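You operate a simulated robot arm through the tools that you are given. There is no shell and no other tool. Be economical: measure what you need, move in short steps, check, and stop when the job is done.

You are at the controls of a simulated two-armed robot. One attempt, no reset.

JOB
Take the grey lump and put it in the blue bucket. Then take the folded pink sack and put it on the orange plate. Then put the purple tin from the teal turntable top on the lower shelf of the gauge bench. Then put the teal tin from the teal turntable top on the rust tile. Then open the sieve cupboard door, take the blue tin from the low shelf of the sieve cupboard and put it on the top of the sieve bench and shut the door again. Then take the blue sack from the shelf under the steel bench and put it on the purple plate. The order counts. Set down upright: blue tin, blue sack.

Only the result counts: the job must be done as asked and must still hold three seconds after the hand-in. Knocking over, shifting, dropping, spilling or breaking anything else fails it.

ROBOT AND FRAMES
Two 7-joint arms with fingered hands on one trunk, on a base that drives. Base frame: it is fixed to the floor where the robot stands at the start and does not move with it; the origin is under the middle of the robot, x ahead of it, y to its left, z up; the surface under the hand at the start is at about z = 86. Readings come in cm, degrees, newtons and seconds.
The left shoulder is at the start at [6, 17.7, 95], the right one opposite. Places, roughly: blue bucket [-250, 150, 25]; blue sack [-850, 75, 50]; blue tin [-300, 375, 25]; folded pink sack [75, 0, 75]; grey lump (3x3x3 cm) [70, -20, 90]; lower shelf of the gauge bench [-650, 370, 30]; orange plate (15x15x2 cm) [100, 20, 90]; purple plate (15x15x2 cm) [-800, -160, 80]; purple tin [-275, 200, 75]; rust tile (14x14x2 cm) [90, -120, 80]; sieve cupboard door [-290, 350, 40]; teal tin [-275, 200, 75]; top of the sieve bench [-240, 370, 90]. Payload 4 kg a hand.
The TCP of each hand is the grasp point between the finger pads, 3.7 cm short of the fingertips. In the tool frame z runs along the fingers and y along their closing line. Largest opening 12.4 cm; the body of the gripper starts 4.3 cm behind the TCP. The gripper is a hand of 3 fingers: y runs from the thumb to the fingers, the wrist lies at [-1.5, -10.8, -20.2] in the tool frame.
Orientation is told as [roll, pitch, yaw] about the base's x, y, z axes, in that order, counted from this pose: with the fingers straight down and the wrist toward the robot, the tool's x, y and z point along [0, 1, 0], [1, 0, 0] and [0, 0, -1] of the base frame.

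CONTROLS
- The arms move only by the tool servo_tool. It takes "left_targets", "right_targets" or both (then of equal length, played together; a hand with none holds still); each is a list of rows, each a list of 2 entries, a list of its own where there are three numbers: the shift along the base's x, y, z in m, then the turn, a rotation vector about the base's x, y, z in degrees. In form: [[[dx, dy, dz], [wx, wy, wz]], ...]. A call has 1 to 8 rows; each row shifts and turns the commanded pose from where the row before left it. Rows are played at 5 a second. More than 5 cm and 8.6 degrees between two rows, and nothing of the call is played. A pose out of reach is approached as far as the arm can. The call stops where the force on the tool passes 40 N (or 10 N more than at its start, if that is more) or the arm is blocked; 0.2 s more then pass. In this call time passes only in rows, and 0.2 s behind the last. It gives the time, the measured TCP pose, the force on the tool (base axes), the opening and the grip force at its end, in the units of the frame above (readings bear some noise), with the torque about the TCP (base axes, N m) and any sound that the robot's microphone picked up.
- Cameras (640 x 400 px; columns grow to the right, rows downward): "scene" is now at [5.43, -0.7, 160.09]; the picture's right is [-0.09, -1.00, 0.00], its down [-0.66, 0.06, -0.75] and it looks along [0.75, -0.06, -0.66] (base axes); focal length 249 px, centre (320, 200). "left" rides on the left gripper at [-6.4, -7.6, -13.7] in its tool frame; the picture's right is [-0.84, -0.26, 0.48], its down [0.48, -0.76, 0.43] and it looks along [0.26, 0.60, 0.76] (tool axes); focal length 256 px, centre (320, 200). "right" rides on the right gripper at [6.4, -7.6, -13.7] in its tool frame; the picture's right is [-0.84, 0.26, -0.48], its down [-0.48, -0.76, 0.43] and it looks along [-0.26, 0.60, 0.76] (tool axes); focal length 256 px, centre (320, 200). There is no depth. A picture from a camera that has moved, and an enlarged one, comes with that camera's place and axes in the base frame and with its lens.
- grab_frame(camera): a new picture of that camera. No time passes.
- slide_trunk(by): slides the trunk up (or, below 0, down) by that many cm; the arms and the scene camera ride with it, the base frame stays. It gives what a move gives, with no picture.
- drive_base(legs): drives the robot by 1 to 6 legs, each [ahead, left, turn to the left] in cm, cm and degrees, along the robot's own axes; the way and the turn of a leg run together, so that a leg with both is an arc; at most 150 cm and 180 degrees a leg. The arms and the cameras ride along, it lands a little off, and it stops where it bumps. It gives what a move gives.
- move_fingers(index, middle, thumb_bend, thumb_turn, hand): sets how far each is bent, from 0 (flat) to 1 (curled in); at 0.3 the hand is open as for a grip, at 0.7 the pads meet at the TCP. One left out holds its place. A second passes; each finger stops where it meets its share of the squeeze, and holds until it gets a number again. It is the only way to open and close the hand. It gives what a move gives, with no picture; readings hold the bend of each and the force on the fingers (four entries, about 0 where the hand has none), thumb and palm. thumb_turn goes from beside the hand (0) to across from the fingers (1), as for a grip.
- aim_head(pan, tilt): turns the head with the scene camera to pan (to the left, within 86 degrees either way) and tilt (down, from -29 to 69), counted from straight ahead of the robot. It gives what a move gives.
- enlarge(camera, box): a new picture of the part [left, top, right, bottom] of that camera's present view, enlarged. No time passes.
- close_job(): hands the job in; it is judged then, once.

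Work in short steps. Places have to be worked out from the pictures, the camera data and where the tool is seen: move nearer, look again, correct. Check each grasp and each placing, and mend what went wrong. You have 207 turns and 210 pictures in all, those below and enlarged ones among them. Open the grippers and draw the arms clear of the work before you hand the job in, unless the task says otherwise.

The tools are called after "Request:" as a command line: name --argument value ..., lists and objects as JSON in quotes. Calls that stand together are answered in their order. servo_tool: Moves the arms, as the interface text tells. Its arguments: {"type":"object","properties":{"left_targets":{"type":"array"},"right_targets":{"type":"array"}},"required":[]} The other tools are called the same way: slide_trunk (by) slides the trunk up or down; move_fingers (index, middle, thumb_bend, thumb_turn, hand) moves the fingers one by one; drive_base (legs) drives the base; aim_head (pan, tilt) turns the head that bears the scene camera; grab_frame (camera) takes a picture; enlarge (camera, box) takes an enlarged picture of a part of a camera's view; close_job () hands the job in.

At the start:

```text
time_s: 0.0
left_ee_pos: [65.69, 17.87, 116.7]
left_tool_rot: [0.0, 0.0, 0.1]
left_ft_force: [-0.4, 0.0, 0.2]
left_torque: [0.01, -0.01, 0.04]
left_grip_width: 12.35
left_finger_force: 0.0
left_shape: jaw
left_bend: [0.3, 0.3, 0.3, 0.98]
left_finger forces: [0.0, 0.0, 0.0, 0.1, 0.0, 0.0]
right_ee_pos: [54.5, -20.05, 114.65]
right_tool_rot: [0.0, 0.0, 0.0]
right_ft_force: [0.1, -0.2, 0.8]
right_torque: [-0.02, 0.01, 0.05]
right_grip_width: 12.34
right_finger_force: 0.1
right_shape: jaw
right_bend: [0.3, 0.3, 0.3, 0.98]
right_finger forces: [0.0, 0.0, 0.0, 0.0, 0.1, 0.0]
trunk travel left (down, up): [-47.5, 11.5]
robot x, y, heading: [-0.15, 0.15, 0.2]
head pan, tilt: [-5.0, 41.4]
```

scene: 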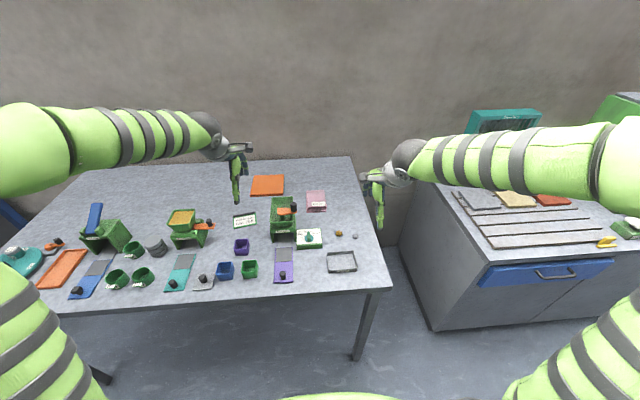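
right: 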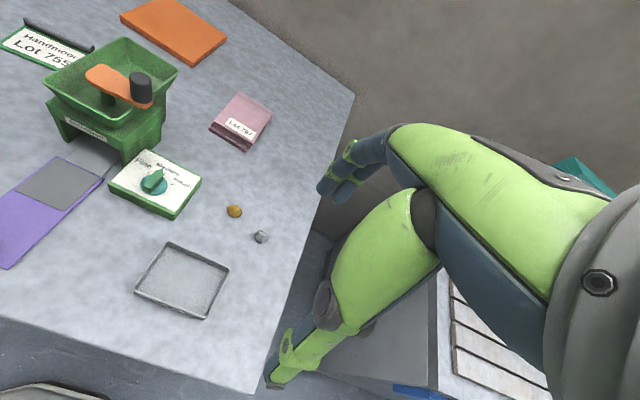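
left: 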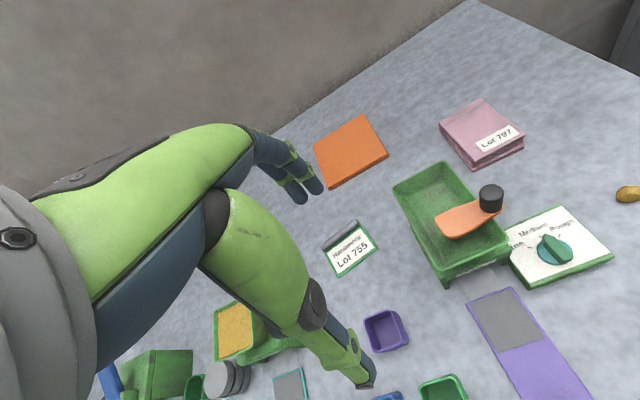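

The grey lump triangulates to about [66, -19.3, 87.5], so I bring the right hand above it.

Request:
servo_tool --right_targets '[[[0.029, 0.002, -0.03], [0, 0, 0]], [[0.029, 0.002, -0.03], [0, 0, 0]], [[0.029, 0.002, -0.03], [0, 0, 0]], [[0.028, 0.002, -0.03], [0, 0, 0]]]'

Request:
grab_frame --camera "right"

Request:
enlarge --camera "scene" --box '[220, 140, 420, 290]'

```text
time_s: 1.0
left_ee_pos: [65.84, 17.87, 116.71]
left_tool_rot: [0.1, 0.2, 0.0]
left_ft_force: [0.2, 0.7, 0.0]
left_torque: [0.01, 0.04, -0.02]
left_grip_width: 12.33
left_finger_force: 0.1
left_shape: jaw
left_bend: [0.3, 0.3, 0.3, 0.98]
left_finger forces: [0.1, 0.0, 0.1, 0.0, 0.0, 0.0]
right_ee_pos: [66.08, -19.26, 102.65]
right_tool_rot: [0.0, 0.1, 0.0]
right_ft_force: [-0.8, -0.3, 0.4]
right_torque: [-0.02, 0.01, 0.02]
right_grip_width: 12.35
right_finger_force: 0.0
right_shape: jaw
right_bend: [0.3, 0.3, 0.3, 0.98]
right_finger forces: [0.0, 0.0, 0.0, 0.0, 0.0, 0.0]
trunk travel left (down, up): [-47.5, 11.5]
robot x, y, heading: [0.0, -0.02, -0.0]
head pan, tilt: [-5.0, 41.4]
```

```text
206 pictures are left
camera right: at [58.54, -13.01, 116.32], right [0.26, -0.84, 0.48], down [-0.76, -0.48, -0.44], along [0.6, -0.25, -0.76], focal length 256 px, centre (320, 200)
```

right: 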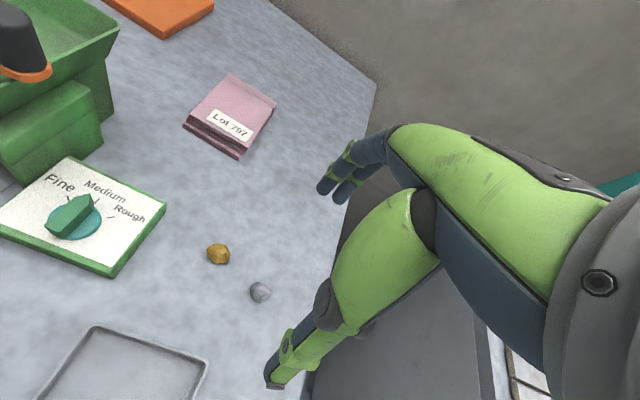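

```text
2.67 times, centred on (320, 215) of scene
camera zoom: at [5.53, -0.67, 160.09], right [-0.09, -1.0, 0.0], down [-0.66, 0.06, -0.75], along [0.75, -0.07, -0.66], focal length 663 px, centre (320, 160)
```

zoom: 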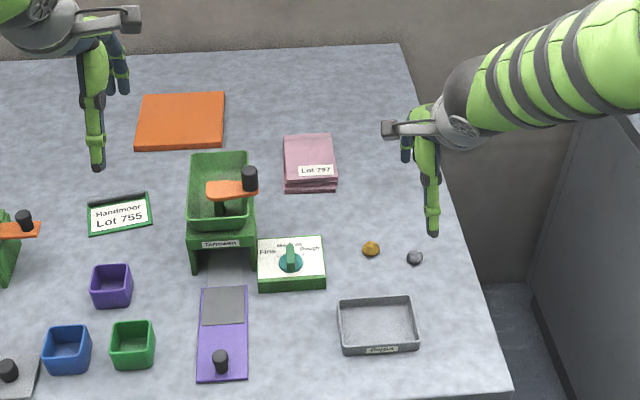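

The lump is still at [66, -19.3], directly under the TCP. I go down until the fingertips are just above the table.

Request:
servo_tool --right_targets '[[[0, 0, -0.04], [0, 0, 0]], [[0, 0, -0.04], [0, 0, 0]], [[0, 0, -0.025], [0, 0, 0]], [[0, 0, -0.015], [0, 0, 0]]]'

Request:
grab_frame --camera "right"

```text
time_s: 2.0
left_ee_pos: [65.63, 17.84, 116.63]
left_tool_rot: [0.1, -0.1, 0.1]
left_ft_force: [0.1, -0.7, -0.1]
left_torque: [0.04, -0.04, -0.01]
left_grip_width: 12.34
left_finger_force: 0.1
left_shape: jaw
left_bend: [0.3, 0.3, 0.3, 0.98]
left_finger forces: [0.1, 0.1, 0.0, 0.1, 0.0, 0.0]
right_ee_pos: [66.05, -19.18, 90.62]
right_tool_rot: [0.0, 0.0, 0.0]
right_ft_force: [-1.0, 0.4, -0.4]
right_torque: [-0.05, -0.02, 0.03]
right_grip_width: 12.36
right_finger_force: 0.0
right_shape: jaw
right_bend: [0.3, 0.3, 0.3, 0.98]
right_finger forces: [0.0, 0.1, 0.1, 0.0, 0.1, 0.1]
trunk travel left (down, up): [-47.5, 11.5]
robot x, y, heading: [-0.04, 0.18, 0.0]
head pan, tilt: [-5.0, 41.4]
```

```text
204 pictures are left
camera right: at [58.47, -12.92, 104.32], right [0.26, -0.84, 0.48], down [-0.76, -0.48, -0.44], along [0.6, -0.26, -0.76], focal length 256 px, centre (320, 200)
```

right: 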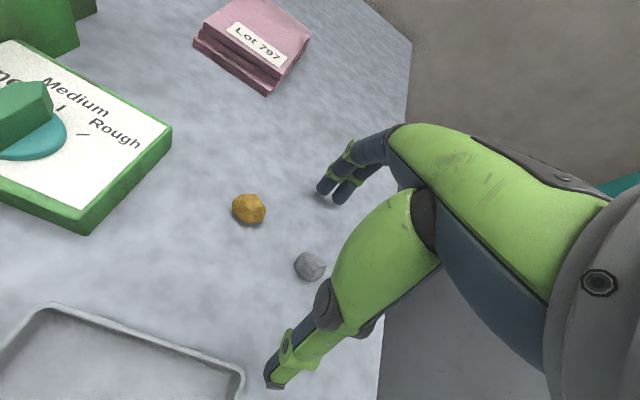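

The lump is centred between the fingers. I go down a little more and close.

Request:
servo_tool --right_targets '[[[0, -0.002, -0.006], [0, 0, 0]]]'

Request:
move_fingers --hand "right" --index 0.65 --middle 0.65 --thumb_bend 0.65

Request:
grab_frame --camera "right"

```text
time_s: 2.4
left_ee_pos: [65.78, 17.88, 116.7]
left_tool_rot: [0.0, 0.0, -0.1]
left_ft_force: [-0.5, 0.6, 0.3]
left_torque: [0.01, -0.03, 0.02]
left_grip_width: 12.38
left_finger_force: 0.2
left_shape: jaw
left_bend: [0.3, 0.3, 0.3, 0.98]
left_finger forces: [0.0, 0.0, 0.1, 0.0, 0.1, 0.1]
right_ee_pos: [66.09, -19.48, 90.09]
right_tool_rot: [-0.1, 0.0, -0.1]
right_ft_force: [-0.8, -0.9, -0.7]
right_torque: [-0.01, -0.01, -0.04]
right_grip_width: 12.38
right_finger_force: 0.1
right_shape: jaw
right_bend: [0.3, 0.3, 0.3, 0.98]
right_finger forces: [0.0, 0.0, 0.1, 0.0, 0.0, 0.0]
trunk travel left (down, up): [-47.5, 11.5]
robot x, y, heading: [-0.06, 0.04, -0.4]
head pan, tilt: [-5.0, 41.4]
```

```text
time_s: 3.4
left_ee_pos: [65.57, 17.78, 116.64]
left_tool_rot: [0.0, 0.0, 0.1]
left_ft_force: [0.0, 0.1, 0.1]
left_torque: [-0.01, 0.0, -0.02]
left_grip_width: 12.36
left_finger_force: 0.1
left_shape: jaw
left_bend: [0.3, 0.3, 0.3, 0.98]
left_finger forces: [0.0, 0.0, 0.1, 0.1, 0.0, 0.0]
right_ee_pos: [65.92, -19.43, 89.95]
right_tool_rot: [0.1, 0.0, 0.0]
right_ft_force: [0.4, 0.6, 0.2]
right_torque: [0.01, 0.01, -0.01]
right_grip_width: 1.81
right_finger_force: 1.2
right_shape: fingers
right_bend: [0.64, 0.65, 0.65, 0.98]
right_finger forces: [0.7, 0.3, 0.0, 0.0, 1.0, 0.0]
trunk travel left (down, up): [-47.5, 11.5]
robot x, y, heading: [-0.09, 0.28, -0.1]
head pan, tilt: [-5.0, 41.4]
```

```text
203 pictures are left
camera right: at [58.49, -13.15, 103.72], right [0.26, -0.84, 0.48], down [-0.76, -0.48, -0.43], along [0.6, -0.26, -0.76], focal length 256 px, centre (320, 200)
```

right: 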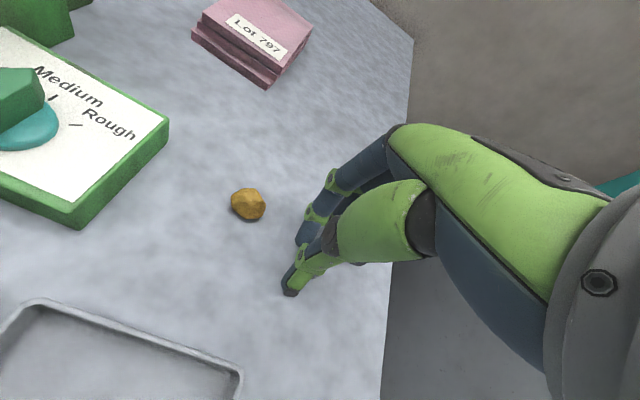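

Contact is light, so I squeeze a bit more.

Request:
move_fingers --hand "right" --index 0.75 --middle 0.75 --thumb_bend 0.75

```text
time_s: 4.4
left_ee_pos: [65.66, 17.83, 116.66]
left_tool_rot: [0.0, -0.1, 0.1]
left_ft_force: [-0.3, 1.1, 0.5]
left_torque: [0.01, -0.02, -0.01]
left_grip_width: 12.38
left_finger_force: 0.0
left_shape: jaw
left_bend: [0.3, 0.3, 0.3, 0.98]
left_finger forces: [0.0, 0.0, 0.0, 0.0, 0.0, 0.1]
right_ee_pos: [66.08, -19.41, 90.13]
right_tool_rot: [-0.1, 0.0, 0.0]
right_ft_force: [-0.1, -0.8, -0.3]
right_torque: [-0.02, 0.02, -0.01]
right_grip_width: 1.06
right_finger_force: 23.1
right_shape: fingers
right_bend: [0.72, 0.73, 0.67, 0.93]
right_finger forces: [9.5, 15.4, 0.0, 0.0, 21.4, 0.1]
trunk travel left (down, up): [-47.5, 11.5]
robot x, y, heading: [0.01, 0.3, -0.0]
head pan, tilt: [-5.0, 41.4]
```

Good squeeze on all fingers. I lift and look.

Request:
servo_tool --right_targets '[[[0, 0, 0.03], [0, 0, 0]], [[0, 0, 0.04], [0, 0, 0]], [[0, 0, 0.05], [0, 0, 0]], [[0, 0, 0.05], [0, 0, 0]]]'

Request:
enlarge --camera "right" --box '[200, 120, 440, 320]'

Request:
aim_head --pan 86 --tilt 20

Request:
grab_frame --camera "scene"

```text
time_s: 5.4
left_ee_pos: [65.63, 17.82, 116.71]
left_tool_rot: [0.0, 0.0, 0.0]
left_ft_force: [0.0, -0.8, 0.4]
left_torque: [-0.02, 0.04, 0.02]
left_grip_width: 12.35
left_finger_force: 0.0
left_shape: jaw
left_bend: [0.3, 0.3, 0.3, 0.98]
left_finger forces: [0.0, 0.0, 0.1, 0.0, 0.0, 0.1]
right_ee_pos: [66.02, -19.45, 106.94]
right_tool_rot: [-0.1, 0.0, 0.0]
right_ft_force: [-0.3, -1.2, 0.0]
right_torque: [0.02, 0.0, 0.0]
right_grip_width: 0.98
right_finger_force: 24.7
right_shape: fingers
right_bend: [0.72, 0.73, 0.67, 0.93]
right_finger forces: [10.1, 16.6, 0.0, 0.0, 21.6, 0.1]
trunk travel left (down, up): [-47.5, 11.5]
robot x, y, heading: [-0.03, -0.0, 0.1]
head pan, tilt: [-5.0, 41.4]
```

```text
2.00 times, centred on (320, 220) of right
camera zoom: at [58.37, -13.29, 120.74], right [0.26, -0.84, 0.48], down [-0.76, -0.48, -0.43], along [0.6, -0.26, -0.76], focal length 512 px, centre (320, 160)
```

zoom: 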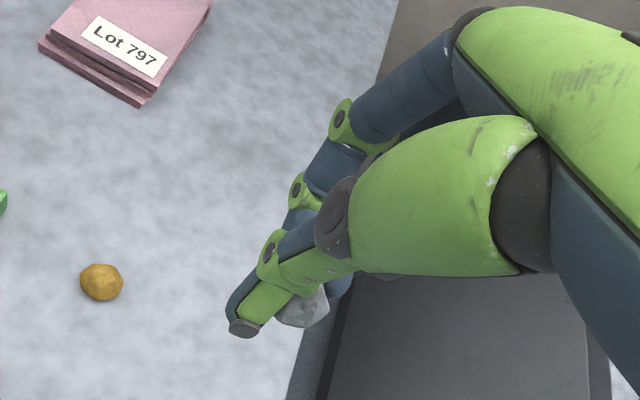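

```text
time_s: 7.1
left_ee_pos: [65.67, 17.65, 116.6]
left_tool_rot: [0.0, 0.1, 0.0]
left_ft_force: [-0.1, 0.1, -0.7]
left_torque: [0.0, 0.02, 0.0]
left_grip_width: 12.36
left_finger_force: 0.0
left_shape: jaw
left_bend: [0.3, 0.3, 0.3, 0.98]
left_finger forces: [0.0, 0.0, 0.0, 0.0, 0.0, 0.0]
right_ee_pos: [66.05, -19.57, 106.99]
right_tool_rot: [0.0, -0.1, -0.1]
right_ft_force: [-0.3, 0.4, 1.0]
right_torque: [-0.02, 0.01, -0.02]
right_grip_width: 1.04
right_finger_force: 23.8
right_shape: fingers
right_bend: [0.72, 0.73, 0.67, 0.93]
right_finger forces: [10.1, 16.7, 0.0, 0.0, 21.4, 0.0]
trunk travel left (down, up): [-47.5, 11.5]
robot x, y, heading: [0.15, 0.29, -0.2]
head pan, tilt: [85.9, 20.0]
```

```text
201 pictures are left
camera scene: at [-2.27, 9.32, 163.44], right [1.0, -0.07, 0.0], down [-0.02, -0.34, -0.94], along [0.07, 0.94, -0.34], focal length 249 px, centre (320, 200)
```

scene: 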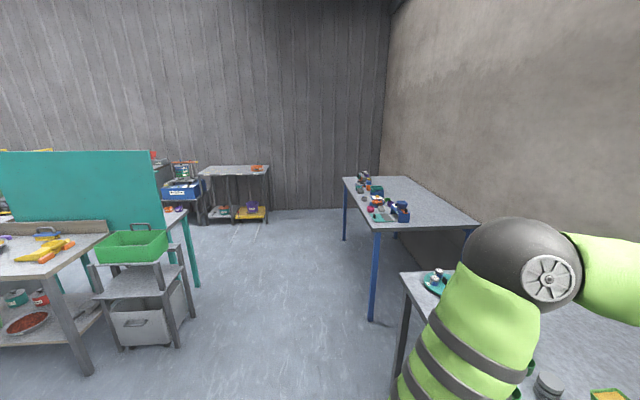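

The lump is held. I back away from the table and turn left to look around the room.

Request:
drive_base --legs '[[-50, 0, 0], [0, 0, 90]]'

Request:
aim_head --pan 60 --tilt 25

Request:
grab_frame --camera "scene"

```text
time_s: 13.8
left_ee_pos: [-67.16, 66.15, 116.75]
left_tool_rot: [0.0, 0.0, 89.3]
left_ft_force: [-0.4, -0.5, 0.1]
left_torque: [-0.01, 0.02, 0.01]
left_grip_width: 12.34
left_finger_force: 0.2
left_shape: jaw
left_bend: [0.3, 0.3, 0.3, 0.98]
left_finger forces: [0.1, 0.1, 0.0, 0.0, 0.0, 0.0]
right_ee_pos: [-29.79, 65.95, 107.05]
right_tool_rot: [0.1, 0.1, 89.4]
right_ft_force: [-0.6, -0.5, 0.3]
right_torque: [0.01, 0.04, 0.02]
right_grip_width: 1.02
right_finger_force: 24.4
right_shape: fingers
right_bend: [0.72, 0.73, 0.67, 0.93]
right_finger forces: [10.0, 16.3, 0.0, 0.0, 21.0, 0.0]
trunk travel left (down, up): [-47.5, 11.5]
robot x, y, heading: [-50.0, 0.12, 89.3]
head pan, tilt: [85.9, 20.0]
```

```text
time_s: 14.7
left_ee_pos: [-67.19, 66.07, 116.71]
left_tool_rot: [0.1, -0.1, 89.3]
left_ft_force: [0.0, -0.1, -0.3]
left_torque: [0.0, -0.02, -0.03]
left_grip_width: 12.36
left_finger_force: 0.1
left_shape: jaw
left_bend: [0.3, 0.3, 0.3, 0.98]
left_finger forces: [0.0, 0.1, 0.0, 0.1, 0.0, 0.0]
right_ee_pos: [-29.8, 65.81, 106.93]
right_tool_rot: [0.0, 0.1, 89.2]
right_ft_force: [-1.1, 0.5, -0.2]
right_torque: [0.01, 0.04, 0.01]
right_grip_width: 1.02
right_finger_force: 23.8
right_shape: fingers
right_bend: [0.72, 0.73, 0.67, 0.93]
right_finger forces: [10.1, 16.2, 0.1, 0.0, 21.1, 0.0]
trunk travel left (down, up): [-47.5, 11.5]
robot x, y, heading: [-50.13, 0.03, 89.2]
head pan, tilt: [60.0, 25.0]
```

```text
200 pictures are left
camera scene: at [-58.03, 1.88, 162.63], right [0.51, 0.86, 0.0], down [0.36, -0.22, -0.91], along [-0.78, 0.46, -0.42], focal length 249 px, centre (320, 200)
```

scene: 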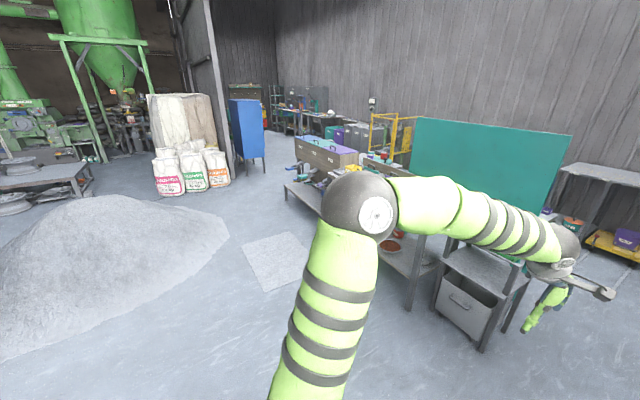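

Benches run along the left side. I slide in −x and look at the area with the bucket.

Request:
drive_base --legs '[[0, 140, 0]]'

Request:
aim_head --pan 20 --tilt 30

Request:
grab_frame --camera "scene"

```text
time_s: 21.8
left_ee_pos: [-209.04, 67.21, 116.68]
left_tool_rot: [-0.1, 0.1, 89.5]
left_ft_force: [0.4, -0.4, 0.0]
left_torque: [-0.03, 0.03, 0.0]
left_grip_width: 12.39
left_finger_force: 0.0
left_shape: jaw
left_bend: [0.3, 0.3, 0.3, 0.98]
left_finger forces: [0.0, 0.1, 0.0, 0.0, 0.0, 0.0]
right_ee_pos: [-171.54, 67.22, 107.01]
right_tool_rot: [0.0, 0.0, 89.6]
right_ft_force: [0.3, -0.5, 0.2]
right_torque: [0.0, 0.02, 0.01]
right_grip_width: 0.99
right_finger_force: 24.3
right_shape: fingers
right_bend: [0.72, 0.73, 0.67, 0.93]
right_finger forces: [10.1, 16.4, 0.1, 0.0, 21.0, 0.0]
trunk travel left (down, up): [-47.5, 11.5]
robot x, y, heading: [-191.67, 1.0, 89.6]
head pan, tilt: [60.0, 25.0]
```

```text
time_s: 22.8
left_ee_pos: [-208.93, 67.2, 116.58]
left_tool_rot: [0.0, 0.0, 89.7]
left_ft_force: [-0.4, 0.4, 0.8]
left_torque: [0.03, -0.01, 0.02]
left_grip_width: 12.37
left_finger_force: 0.1
left_shape: jaw
left_bend: [0.3, 0.3, 0.3, 0.98]
left_finger forces: [0.0, 0.1, 0.0, 0.0, 0.0, 0.1]
right_ee_pos: [-171.67, 67.31, 107.07]
right_tool_rot: [0.1, 0.0, 89.5]
right_ft_force: [-0.5, 0.2, -0.7]
right_torque: [0.02, 0.01, 0.02]
right_grip_width: 1.02
right_finger_force: 24.0
right_shape: fingers
right_bend: [0.72, 0.73, 0.67, 0.93]
right_finger forces: [10.1, 16.5, 0.1, 0.0, 21.1, 0.0]
trunk travel left (down, up): [-47.5, 11.5]
robot x, y, heading: [-191.32, 1.34, 89.6]
head pan, tilt: [20.0, 30.0]
```

```text
199 pictures are left
camera scene: at [-194.5, 6.96, 161.83], right [0.94, 0.34, 0.0], down [0.17, -0.47, -0.87], along [-0.29, 0.82, -0.5], focal length 249 px, centre (320, 200)
```

scene: 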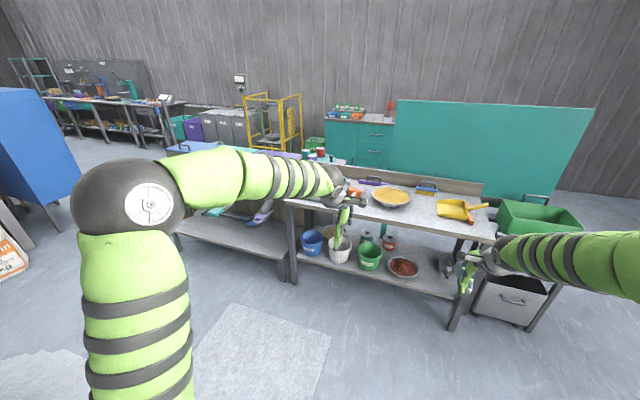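

The blue bucket stands on the lower shelf beside a white one. I enlarge it.

Request:
enlarge --camera "scene" --box '[260, 140, 500, 320]'

```text
2.22 times, centred on (380, 230) of scene
camera zoom: at [-194.5, 6.96, 161.83], right [0.94, 0.34, 0.0], down [0.17, -0.47, -0.87], along [-0.29, 0.82, -0.5], focal length 552 px, centre (187, 133)
```

zoom: 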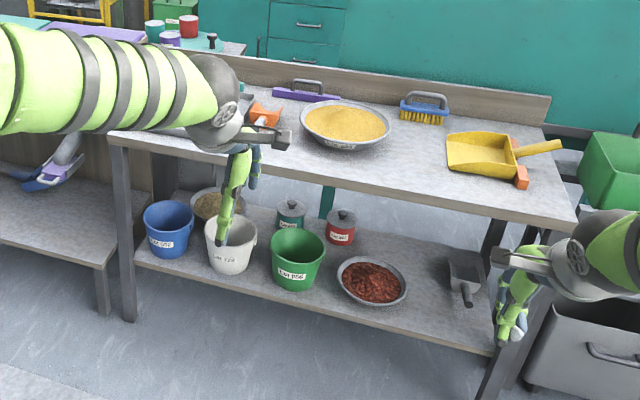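

Before driving over it I check the pale patch on the floor.

Request:
aim_head --pan 25 --tilt 60

Request:
grab_frame --camera "scene"

```text
time_s: 23.8
left_ee_pos: [-208.93, 67.22, 116.71]
left_tool_rot: [0.0, 0.0, 89.6]
left_ft_force: [-0.4, 0.2, -0.3]
left_torque: [-0.01, 0.0, 0.01]
left_grip_width: 12.37
left_finger_force: 0.1
left_shape: jaw
left_bend: [0.3, 0.3, 0.3, 0.98]
left_finger forces: [0.0, 0.0, 0.0, 0.1, 0.1, 0.0]
right_ee_pos: [-171.65, 67.33, 107.07]
right_tool_rot: [0.0, -0.1, 89.5]
right_ft_force: [0.8, -0.1, 0.6]
right_torque: [0.03, 0.01, -0.03]
right_grip_width: 1.02
right_finger_force: 23.9
right_shape: fingers
right_bend: [0.72, 0.73, 0.67, 0.93]
right_finger forces: [10.1, 16.4, 0.0, 0.1, 21.1, 0.1]
trunk travel left (down, up): [-47.5, 11.5]
robot x, y, heading: [-191.57, 1.13, 89.4]
head pan, tilt: [25.0, 60.0]
```

```text
197 pictures are left
camera scene: at [-194.23, 4.51, 157.63], right [0.91, 0.42, 0.0], down [0.36, -0.79, -0.5], along [-0.21, 0.46, -0.87], focal length 249 px, centre (320, 200)
```

scene: 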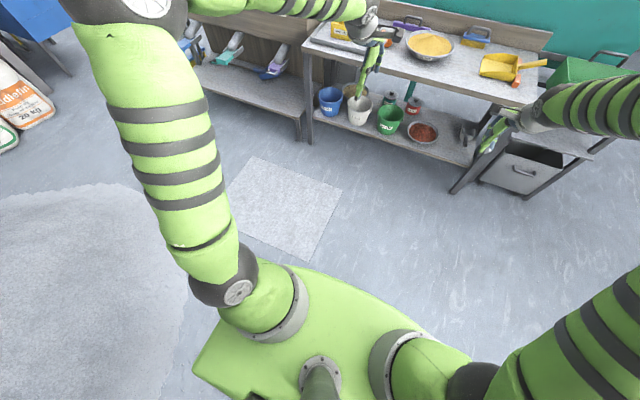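

The patch is flat on the floor. I first tilt the right hand forward 45° and pull the left hand in, then drive.

Request:
servo_tool --right_targets '[[[0, 0, 0], [7.5, 0, 0]], [[0, 0, 0], [7.5, 0, 0]], [[0, 0, 0], [7.5, 0, 0]], [[0, 0, 0], [7.5, 0, 0]], [[0, 0, 0], [7.5, 0, 0]], [[0, 0, 0], [7.5, 0, 0]]]' --left_targets '[[[0, -0.023, 0], [0, 0, 0]], [[0, -0.023, 0], [0, 0, 0]], [[0, -0.023, 0], [0, 0, 0]], [[0, -0.023, 0], [0, 0, 0]], [[0, -0.023, 0], [0, 0, 0]], [[0, -0.023, 0], [0, 0, 0]]]'

Request:
drive_base --legs '[[45, 0, 0], [0, 70, 0]]'

Request:
aim_head --pan 0 --tilt 50

Request:
grab_frame --camera "scene"

Request:
grab_frame --camera "right"

```text
time_s: 25.2
left_ee_pos: [-208.84, 53.33, 116.79]
left_tool_rot: [0.0, 0.0, 89.7]
left_ft_force: [-0.7, 0.5, -0.5]
left_torque: [-0.04, -0.01, -0.01]
left_grip_width: 12.38
left_finger_force: 0.0
left_shape: jaw
left_bend: [0.3, 0.3, 0.3, 0.98]
left_finger forces: [0.0, 0.0, 0.0, 0.0, 0.1, 0.0]
right_ee_pos: [-171.39, 67.16, 107.03]
right_tool_rot: [0.3, -45.1, 89.4]
right_ft_force: [0.1, 0.1, -0.2]
right_torque: [-0.01, -0.02, 0.0]
right_grip_width: 0.94
right_finger_force: 24.8
right_shape: fingers
right_bend: [0.73, 0.73, 0.67, 0.93]
right_finger forces: [10.5, 17.9, 0.0, 0.1, 21.4, 0.0]
trunk travel left (down, up): [-47.5, 11.5]
robot x, y, heading: [-191.62, 1.48, 89.4]
head pan, tilt: [25.0, 60.0]
```

```text
time_s: 31.3
left_ee_pos: [-278.2, 98.74, 116.89]
left_tool_rot: [0.1, -0.2, 89.3]
left_ft_force: [0.6, 0.3, 0.5]
left_torque: [-0.03, 0.0, 0.03]
left_grip_width: 12.38
left_finger_force: 0.0
left_shape: jaw
left_bend: [0.3, 0.3, 0.3, 0.98]
left_finger forces: [0.0, 0.1, 0.0, 0.0, 0.0, 0.0]
right_ee_pos: [-240.85, 112.49, 107.23]
right_tool_rot: [0.3, -45.0, 89.2]
right_ft_force: [-1.5, 0.7, -0.7]
right_torque: [0.02, 0.0, 0.01]
right_grip_width: 0.98
right_finger_force: 25.7
right_shape: fingers
right_bend: [0.73, 0.73, 0.67, 0.93]
right_finger forces: [10.3, 17.6, 0.0, 0.0, 21.3, 0.1]
trunk travel left (down, up): [-47.5, 11.5]
robot x, y, heading: [-260.85, 46.72, 89.5]
head pan, tilt: [25.0, 60.0]
```

```text
time_s: 32.2
left_ee_pos: [-278.25, 99.99, 116.13]
left_tool_rot: [-0.1, 0.4, 89.4]
left_ft_force: [-0.1, -0.4, 1.0]
left_torque: [-0.01, 0.03, -0.01]
left_grip_width: 12.39
left_finger_force: 0.1
left_shape: jaw
left_bend: [0.3, 0.3, 0.3, 0.98]
left_finger forces: [0.1, 0.1, 0.0, 0.0, 0.0, 0.1]
right_ee_pos: [-240.72, 113.42, 106.41]
right_tool_rot: [0.2, -44.3, 89.2]
right_ft_force: [-0.5, -0.4, 0.5]
right_torque: [-0.02, 0.02, -0.03]
right_grip_width: 0.98
right_finger_force: 24.2
right_shape: fingers
right_bend: [0.73, 0.73, 0.67, 0.93]
right_finger forces: [9.8, 17.3, 0.1, 0.0, 21.4, 0.0]
trunk travel left (down, up): [-47.5, 11.5]
robot x, y, heading: [-261.14, 46.7, 89.7]
head pan, tilt: [0.0, 50.0]
```

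```text
196 pictures are left
camera scene: at [-260.9, 49.79, 159.12], right [1.0, -0.01, 0.0], down [-0.01, -0.76, -0.65], along [0.01, 0.65, -0.76], focal length 249 px, centre (320, 200)
```

scene: 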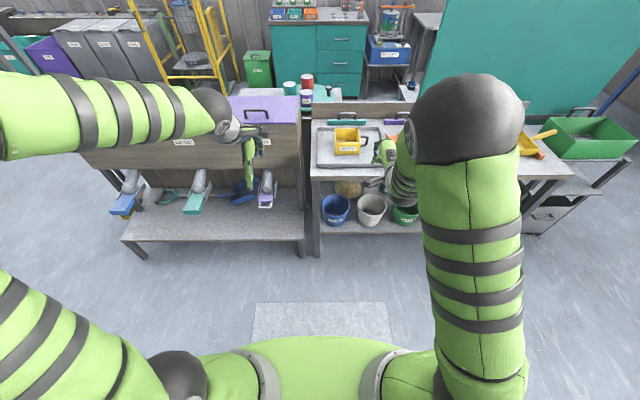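

```text
195 pictures are left
camera right: at [-247.14, 98.41, 110.94], right [0.84, -0.16, 0.52], down [0.48, -0.24, -0.84], along [0.26, 0.96, -0.13], focal length 256 px, centre (320, 200)
```

right: 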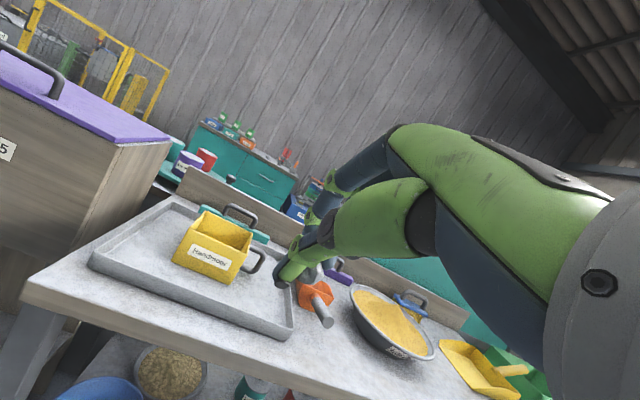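

The bucket rim centre is near [-250, 148.5, 41] and the table edge at y≈129, z≈80. I lower the trunk here, outside the edge, and drop the right hand a little.

Request:
slide_trunk --by -42

Request:
servo_tool --right_targets '[[[-0.015, 0, -0.04], [0, 0, 0]], [[-0.015, 0, -0.04], [0, 0, 0]], [[-0.015, 0, -0.04], [0, 0, 0]]]'

Request:
grab_frame --camera "right"

Request:
grab_frame --camera "scene"

```text
refused: -42 is not a number from -40 to 40
```

```text
time_s: 33.0
left_ee_pos: [-278.18, 99.89, 116.12]
left_tool_rot: [0.0, 0.5, 89.4]
left_ft_force: [0.6, 1.3, -0.5]
left_torque: [-0.02, 0.0, -0.01]
left_grip_width: 12.36
left_finger_force: 0.0
left_shape: jaw
left_bend: [0.3, 0.3, 0.3, 0.98]
left_finger forces: [0.0, 0.0, 0.0, 0.1, 0.0, 0.0]
right_ee_pos: [-245.14, 113.51, 94.49]
right_tool_rot: [0.3, -44.5, 89.3]
right_ft_force: [-0.4, 0.1, 0.3]
right_torque: [0.01, 0.0, 0.0]
right_grip_width: 0.93
right_finger_force: 24.5
right_shape: fingers
right_bend: [0.73, 0.73, 0.67, 0.92]
right_finger forces: [9.9, 17.7, 0.0, 0.0, 21.5, 0.1]
trunk travel left (down, up): [-47.5, 11.5]
robot x, y, heading: [-261.05, 46.69, 89.2]
head pan, tilt: [0.0, 50.0]
```

```text
194 pictures are left
camera right: at [-251.68, 98.42, 98.91], right [0.84, -0.16, 0.52], down [0.48, -0.24, -0.84], along [0.26, 0.96, -0.13], focal length 256 px, centre (320, 200)
```

right: 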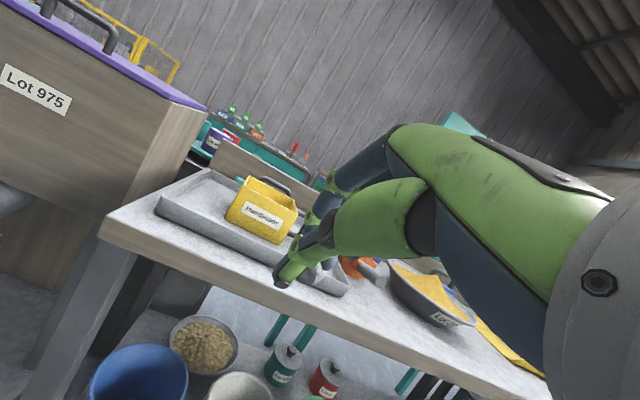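

```text
193 pictures are left
camera scene: at [-260.89, 49.86, 159.13], right [1.0, -0.01, 0.0], down [-0.01, -0.76, -0.65], along [0.01, 0.65, -0.76], focal length 249 px, centre (320, 200)
```

scene: 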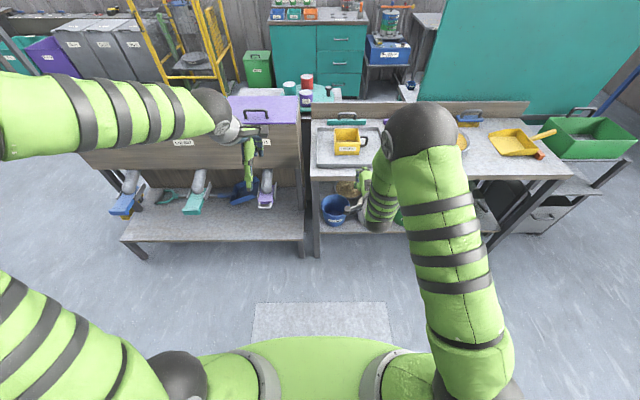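

Trunk steps are limited to 40, so I lower by 40.

Request:
slide_trunk --by -40

Request:
grab_frame --camera "right"

Request:
grab_frame --camera "scene"

```text
time_s: 36.8
left_ee_pos: [-278.24, 99.89, 76.19]
left_tool_rot: [-0.1, 0.5, 89.4]
left_ft_force: [-0.4, 0.4, -0.8]
left_torque: [-0.01, -0.04, -0.03]
left_grip_width: 12.4
left_finger_force: 0.1
left_shape: jaw
left_bend: [0.3, 0.3, 0.3, 0.98]
left_finger forces: [0.0, 0.0, 0.0, 0.0, 0.0, 0.1]
right_ee_pos: [-245.33, 113.46, 54.5]
right_tool_rot: [0.5, -44.4, 89.3]
right_ft_force: [-0.3, 0.9, 0.2]
right_torque: [0.05, -0.02, -0.02]
right_grip_width: 0.93
right_finger_force: 24.4
right_shape: fingers
right_bend: [0.73, 0.73, 0.67, 0.92]
right_finger forces: [10.1, 17.6, 0.0, 0.0, 21.6, 0.0]
trunk travel left (down, up): [-7.5, 51.5]
robot x, y, heading: [-260.94, 46.75, 89.3]
head pan, tilt: [0.0, 50.0]
```

```text
192 pictures are left
camera right: at [-251.66, 98.43, 58.96], right [0.84, -0.16, 0.52], down [0.48, -0.24, -0.84], along [0.26, 0.96, -0.13], focal length 256 px, centre (320, 200)
```

right: 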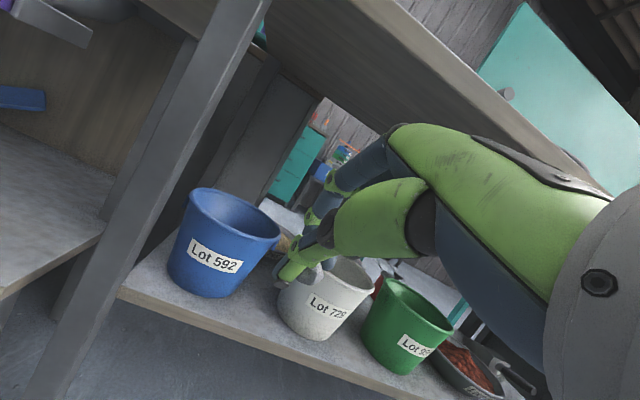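

```text
191 pictures are left
camera scene: at [-260.89, 50.24, 119.13], right [1.0, -0.01, 0.0], down [-0.01, -0.76, -0.65], along [0.01, 0.65, -0.76], focal length 249 px, centre (320, 200)
```

scene: 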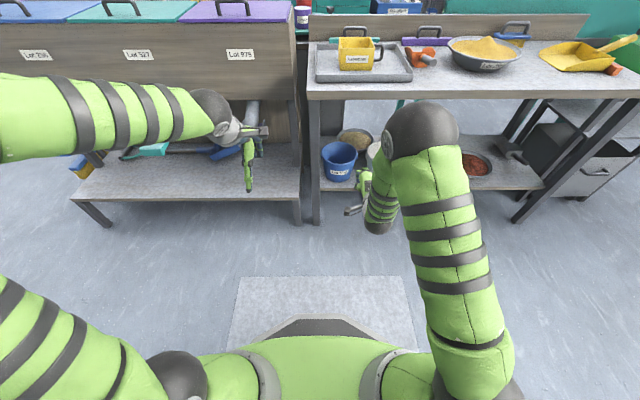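

The bucket centre is now fixed at [-250.6, 149, 41]. I drive ahead 20 cm, then reach in with the hand.

Request:
drive_base --legs '[[20, 3, 0]]'

Request:
grab_frame --camera "right"

```text
time_s: 38.4
left_ee_pos: [-281.03, 120.04, 76.21]
left_tool_rot: [0.0, 0.7, 89.5]
left_ft_force: [-0.1, 0.3, 0.0]
left_torque: [0.01, 0.02, 0.03]
left_grip_width: 12.4
left_finger_force: 0.1
left_shape: jaw
left_bend: [0.3, 0.3, 0.3, 0.98]
left_finger forces: [0.0, 0.0, 0.1, 0.0, 0.0, 0.0]
right_ee_pos: [-248.2, 133.5, 54.44]
right_tool_rot: [0.4, -44.3, 89.3]
right_ft_force: [0.9, -0.2, -0.1]
right_torque: [0.0, -0.01, 0.02]
right_grip_width: 0.96
right_finger_force: 24.4
right_shape: fingers
right_bend: [0.73, 0.73, 0.67, 0.92]
right_finger forces: [10.1, 17.7, 0.0, 0.0, 21.5, 0.1]
trunk travel left (down, up): [-7.5, 51.5]
robot x, y, heading: [-263.88, 66.57, 89.5]
head pan, tilt: [0.0, 50.0]
```

```text
190 pictures are left
camera right: at [-254.5, 118.51, 58.9], right [0.84, -0.16, 0.52], down [0.48, -0.24, -0.84], along [0.26, 0.96, -0.13], focal length 256 px, centre (320, 200)
```

right: 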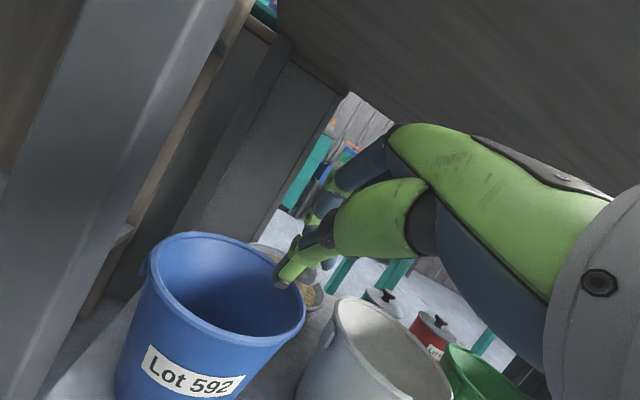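

Hand goes forward over the bucket, then down slightly.

Request:
servo_tool --right_targets '[[[-0.009, 0.037, 0], [0, 0, 0]], [[-0.009, 0.037, 0], [0, 0, 0]], [[-0.008, 0.037, 0], [0, 0, 0]], [[0, 0.034, 0], [0, 0, 0]], [[0, 0, -0.03], [0, 0, 0]], [[0, 0, -0.03], [0, 0, 0]]]'

Request:
grab_frame --camera "right"

Request:
enlarge --camera "scene" --box '[280, 60, 480, 220]'

```text
time_s: 39.8
left_ee_pos: [-281.18, 120.0, 75.95]
left_tool_rot: [0.1, 0.7, 89.4]
left_ft_force: [-0.1, -0.1, 0.0]
left_torque: [0.03, 0.02, -0.02]
left_grip_width: 12.38
left_finger_force: 0.1
left_shape: jaw
left_bend: [0.3, 0.3, 0.3, 0.98]
left_finger forces: [0.0, 0.1, 0.1, 0.1, 0.0, 0.1]
right_ee_pos: [-250.74, 148.01, 48.03]
right_tool_rot: [0.4, -44.4, 89.3]
right_ft_force: [0.7, 0.3, 0.6]
right_torque: [-0.01, 0.0, -0.02]
right_grip_width: 0.9
right_finger_force: 24.8
right_shape: fingers
right_bend: [0.73, 0.73, 0.67, 0.92]
right_finger forces: [10.3, 18.0, 0.0, 0.0, 21.3, 0.0]
trunk travel left (down, up): [-7.5, 51.5]
robot x, y, heading: [-263.73, 66.98, 89.5]
head pan, tilt: [0.0, 50.0]
```

```text
189 pictures are left
camera right: at [-257.06, 133.03, 52.59], right [0.84, -0.16, 0.52], down [0.48, -0.24, -0.84], along [0.26, 0.96, -0.13], focal length 256 px, centre (320, 200)
```

right: 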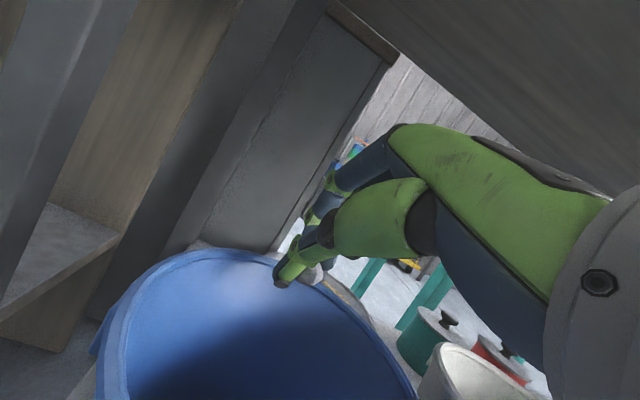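

```text
2.50 times, centred on (380, 140) of scene
camera zoom: at [-263.7, 71.57, 119.29], right [1.0, -0.01, 0.0], down [-0.01, -0.77, -0.64], along [0.01, 0.64, -0.77], focal length 622 px, centre (170, 350)
```

zoom: 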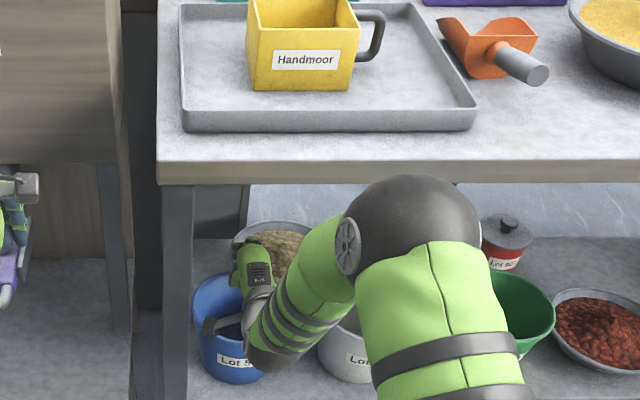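

The lump is over the bucket's middle, so I open the hand partway.

Request:
move_fingers --hand "right" --index 0.45 --middle 0.45 --thumb_bend 0.5

Request:
grab_frame --camera "right"

```text
time_s: 40.8
left_ee_pos: [-281.01, 120.05, 75.93]
left_tool_rot: [0.1, 0.5, 89.6]
left_ft_force: [0.1, -0.3, -0.8]
left_torque: [-0.01, -0.02, 0.02]
left_grip_width: 12.39
left_finger_force: 0.0
left_shape: jaw
left_bend: [0.3, 0.3, 0.3, 0.98]
left_finger forces: [0.0, 0.0, 0.1, 0.1, 0.0, 0.1]
right_ee_pos: [-250.59, 147.99, 48.17]
right_tool_rot: [0.4, -44.3, 89.3]
right_ft_force: [-0.3, 1.1, 0.5]
right_torque: [0.01, 0.04, -0.01]
right_grip_width: 7.0
right_finger_force: 0.0
right_shape: fingers
right_bend: [0.45, 0.45, 0.5, 0.97]
right_finger forces: [0.0, 0.0, 0.0, 0.0, 0.1, 0.1]
trunk travel left (down, up): [-7.5, 51.5]
robot x, y, heading: [-263.46, 66.86, 89.4]
head pan, tilt: [0.0, 50.0]
```

```text
187 pictures are left
camera right: at [-257.07, 133.02, 52.6], right [0.84, -0.16, 0.52], down [0.48, -0.24, -0.84], along [0.26, 0.96, -0.13], focal length 256 px, centre (320, 200)
```

right: 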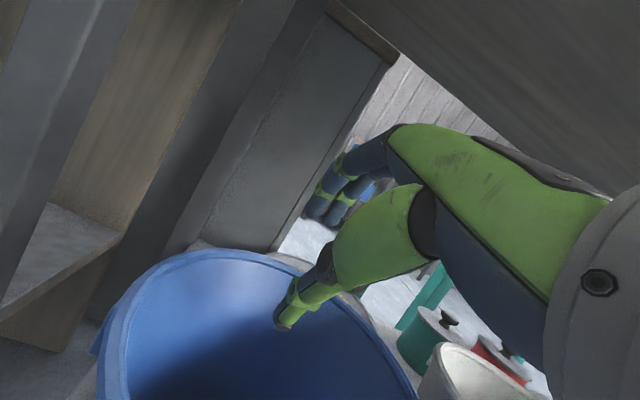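

Released. I raise slightly and withdraw, then look into the bucket.

Request:
servo_tool --right_targets '[[[0, 0, 0.03], [0, 0, 0]], [[0, 0, 0.03], [0, 0, 0]], [[0, -0.045, 0], [0, 0, 0]], [[0, -0.045, 0], [0, 0, 0]], [[0, -0.045, 0], [0, 0, 0]], [[0, -0.04, 0], [0, 0, 0]]]'

Request:
drive_base --legs '[[-20, 0, 0]]'

Request:
slide_trunk --by 40

Request:
enlarge --camera "scene" --box '[300, 160, 420, 240]'

```text
time_s: 42.2
left_ee_pos: [-281.04, 120.14, 75.88]
left_tool_rot: [0.1, 0.7, 89.5]
left_ft_force: [0.3, -0.2, 1.1]
left_torque: [-0.02, 0.01, -0.03]
left_grip_width: 12.41
left_finger_force: 0.2
left_shape: jaw
left_bend: [0.3, 0.3, 0.3, 0.98]
left_finger forces: [0.1, 0.0, 0.0, 0.0, 0.0, 0.1]
right_ee_pos: [-250.76, 130.74, 54.13]
right_tool_rot: [0.4, -44.4, 89.2]
right_ft_force: [-0.4, 0.2, 0.2]
right_torque: [0.01, 0.01, -0.03]
right_grip_width: 7.01
right_finger_force: 0.0
right_shape: fingers
right_bend: [0.45, 0.45, 0.5, 0.97]
right_finger forces: [0.0, 0.0, 0.1, 0.0, 0.0, 0.1]
trunk travel left (down, up): [-7.5, 51.5]
robot x, y, heading: [-264.1, 67.15, 89.7]
head pan, tilt: [0.0, 50.0]
```

```text
time_s: 43.8
left_ee_pos: [-281.33, 99.91, 75.91]
left_tool_rot: [0.1, 0.5, 89.6]
left_ft_force: [-0.4, -0.2, 0.4]
left_torque: [-0.02, -0.03, 0.02]
left_grip_width: 12.39
left_finger_force: 0.1
left_shape: jaw
left_bend: [0.3, 0.3, 0.3, 0.98]
left_finger forces: [0.1, 0.0, 0.0, 0.1, 0.1, 0.1]
right_ee_pos: [-251.12, 110.68, 54.16]
right_tool_rot: [0.4, -44.5, 89.5]
right_ft_force: [0.5, -0.2, -0.2]
right_torque: [-0.01, 0.03, 0.01]
right_grip_width: 7.0
right_finger_force: 0.1
right_shape: fingers
right_bend: [0.45, 0.45, 0.5, 0.97]
right_finger forces: [0.1, 0.1, 0.0, 0.0, 0.0, 0.1]
trunk travel left (down, up): [-7.5, 51.5]
robot x, y, heading: [-264.08, 47.18, 89.5]
head pan, tilt: [0.0, 50.0]
```

```text
time_s: 47.7
left_ee_pos: [-281.31, 100.55, 115.31]
left_tool_rot: [0.0, 1.1, 89.6]
left_ft_force: [-0.6, -0.7, -0.2]
left_torque: [0.0, -0.02, 0.0]
left_grip_width: 12.4
left_finger_force: 0.2
left_shape: jaw
left_bend: [0.3, 0.3, 0.3, 0.98]
left_finger forces: [0.0, 0.0, 0.0, 0.0, 0.0, 0.0]
right_ee_pos: [-251.06, 111.05, 93.43]
right_tool_rot: [0.4, -43.9, 89.5]
right_ft_force: [0.7, -0.4, 0.4]
right_torque: [-0.02, -0.01, 0.0]
right_grip_width: 7.02
right_finger_force: 0.0
right_shape: fingers
right_bend: [0.45, 0.45, 0.5, 0.98]
right_finger forces: [0.1, 0.0, 0.0, 0.1, 0.0, 0.0]
trunk travel left (down, up): [-47.5, 11.5]
robot x, y, heading: [-264.1, 46.73, 89.7]
head pan, tilt: [0.0, 50.0]
```

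```text
5.00 times, centred on (360, 200) of scene
camera zoom: at [-263.88, 49.83, 159.12], right [1.0, -0.01, 0.0], down [0.0, -0.76, -0.65], along [0.0, 0.65, -0.76], focal length 1243 px, centre (120, 200)
```

zoom: 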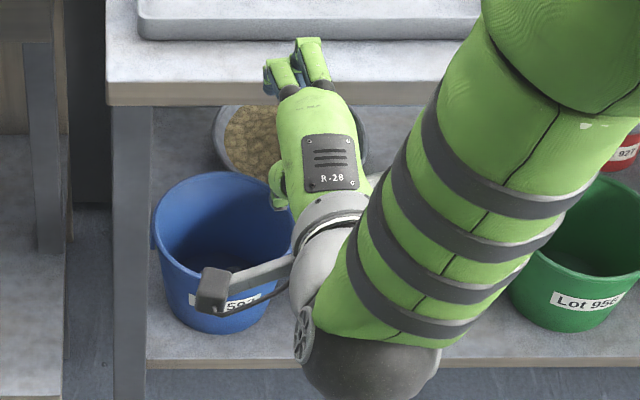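

The bucket interior is partly hidden. I move the hand aside, raise the trunk and look again.

Request:
servo_tool --right_targets '[[[0.04, -0.02, 0.01], [-7, 0, 0]], [[0.04, -0.02, 0.01], [-7.5, 0, 0]], [[0.04, -0.02, 0.01], [-7.5, 0, 0]], [[0.02, -0.01, 0.01], [-7.5, 0, 0]], [[0, 0, 0.01], [-7.5, 0, 0]], [[0, 0, 0.01], [-7.5, 0, 0]]]'

Request:
drive_base --legs '[[12, 0, 0]]'

Request:
slide_trunk --by 11

Request:
grab_frame --camera "scene"

```text
time_s: 49.1
left_ee_pos: [-281.38, 100.72, 115.36]
left_tool_rot: [0.1, 1.1, 89.7]
left_ft_force: [0.7, -0.8, 0.6]
left_torque: [0.02, 0.0, -0.02]
left_grip_width: 12.38
left_finger_force: 0.1
left_shape: jaw
left_bend: [0.3, 0.3, 0.3, 0.98]
left_finger forces: [0.0, 0.0, 0.0, 0.0, 0.1, 0.0]
right_ee_pos: [-237.33, 104.1, 99.33]
right_tool_rot: [0.1, 0.6, 89.6]
right_ft_force: [0.1, 0.3, 0.2]
right_torque: [0.01, 0.02, 0.01]
right_grip_width: 7.01
right_finger_force: 0.0
right_shape: fingers
right_bend: [0.45, 0.45, 0.5, 0.98]
right_finger forces: [0.0, 0.0, 0.0, 0.0, 0.0, 0.0]
trunk travel left (down, up): [-47.5, 11.5]
robot x, y, heading: [-263.84, 46.95, 89.6]
head pan, tilt: [0.0, 50.0]
```

```text
time_s: 50.3
left_ee_pos: [-281.32, 112.76, 115.27]
left_tool_rot: [0.0, 1.2, 89.8]
left_ft_force: [-0.7, 0.3, 0.4]
left_torque: [0.0, -0.03, 0.0]
left_grip_width: 12.38
left_finger_force: 0.0
left_shape: jaw
left_bend: [0.3, 0.3, 0.3, 0.98]
left_finger forces: [0.0, 0.0, 0.1, 0.1, 0.0, 0.1]
right_ee_pos: [-237.12, 116.34, 99.37]
right_tool_rot: [0.0, 0.8, 89.7]
right_ft_force: [-1.0, 0.3, -0.6]
right_torque: [-0.02, 0.0, 0.03]
right_grip_width: 7.01
right_finger_force: 0.0
right_shape: fingers
right_bend: [0.45, 0.45, 0.5, 0.98]
right_finger forces: [0.0, 0.0, 0.0, 0.0, 0.0, 0.0]
trunk travel left (down, up): [-47.5, 11.5]
robot x, y, heading: [-263.56, 58.94, 89.6]
head pan, tilt: [0.0, 50.0]
```

```text
time_s: 51.7
left_ee_pos: [-281.18, 112.64, 126.07]
left_tool_rot: [0.1, 1.1, 89.8]
left_ft_force: [0.2, -0.6, 0.1]
left_torque: [0.04, 0.02, -0.02]
left_grip_width: 12.37
left_finger_force: 0.0
left_shape: jaw
left_bend: [0.3, 0.3, 0.3, 0.98]
left_finger forces: [0.1, 0.0, 0.1, 0.0, 0.1, 0.0]
right_ee_pos: [-237.21, 116.13, 110.21]
right_tool_rot: [0.0, 0.7, 89.7]
right_ft_force: [-1.0, -0.2, 0.2]
right_torque: [0.02, -0.03, 0.0]
right_grip_width: 6.99
right_finger_force: 0.1
right_shape: fingers
right_bend: [0.45, 0.45, 0.5, 0.98]
right_finger forces: [0.0, 0.0, 0.0, 0.1, 0.0, 0.0]
trunk travel left (down, up): [-58.5, 0.5]
robot x, y, heading: [-263.7, 58.71, 90.0]
head pan, tilt: [0.0, 50.0]
```

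```text
185 pictures are left
camera scene: at [-263.75, 63.38, 170.26], right [1.0, -0.01, 0.0], down [0.0, -0.77, -0.64], along [0.0, 0.64, -0.77], focal length 249 px, centre (320, 200)
```

scene: 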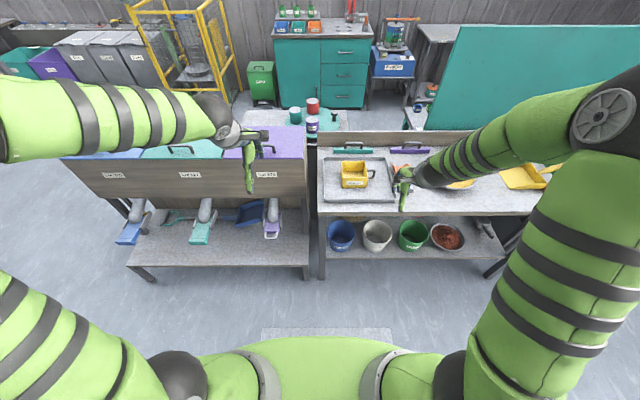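

Request:
enlarge --camera "scene" --box '[318, 205, 382, 261]'

Request:
enlarge --camera "scene" --box '[240, 60, 400, 160]'

```text
7.14 times, centred on (350, 233) of scene
camera zoom: at [-263.75, 63.38, 170.26], right [1.0, -0.01, 0.0], down [0.0, -0.77, -0.64], along [0.0, 0.64, -0.77], focal length 1776 px, centre (106, -36)
```

zoom: 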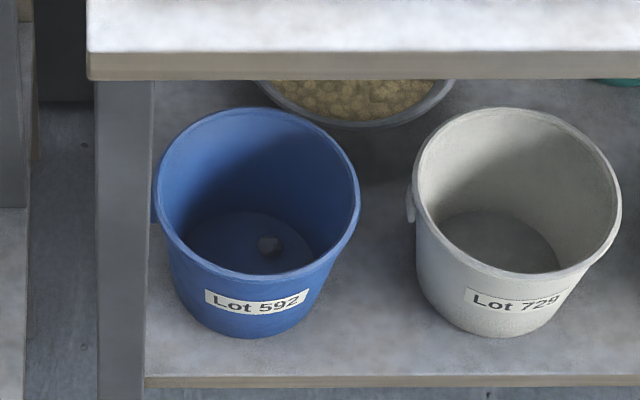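

```text
4.00 times, centred on (320, 110) of scene
camera zoom: at [-263.75, 63.38, 170.26], right [1.0, -0.01, 0.0], down [0.0, -0.77, -0.64], along [0.0, 0.64, -0.77], focal length 994 px, centre (320, 560)
```

zoom: 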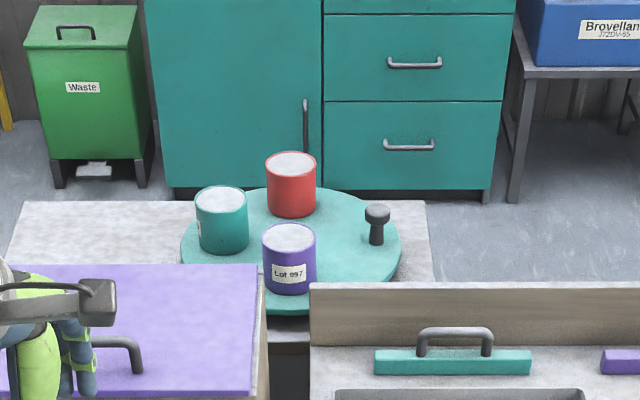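

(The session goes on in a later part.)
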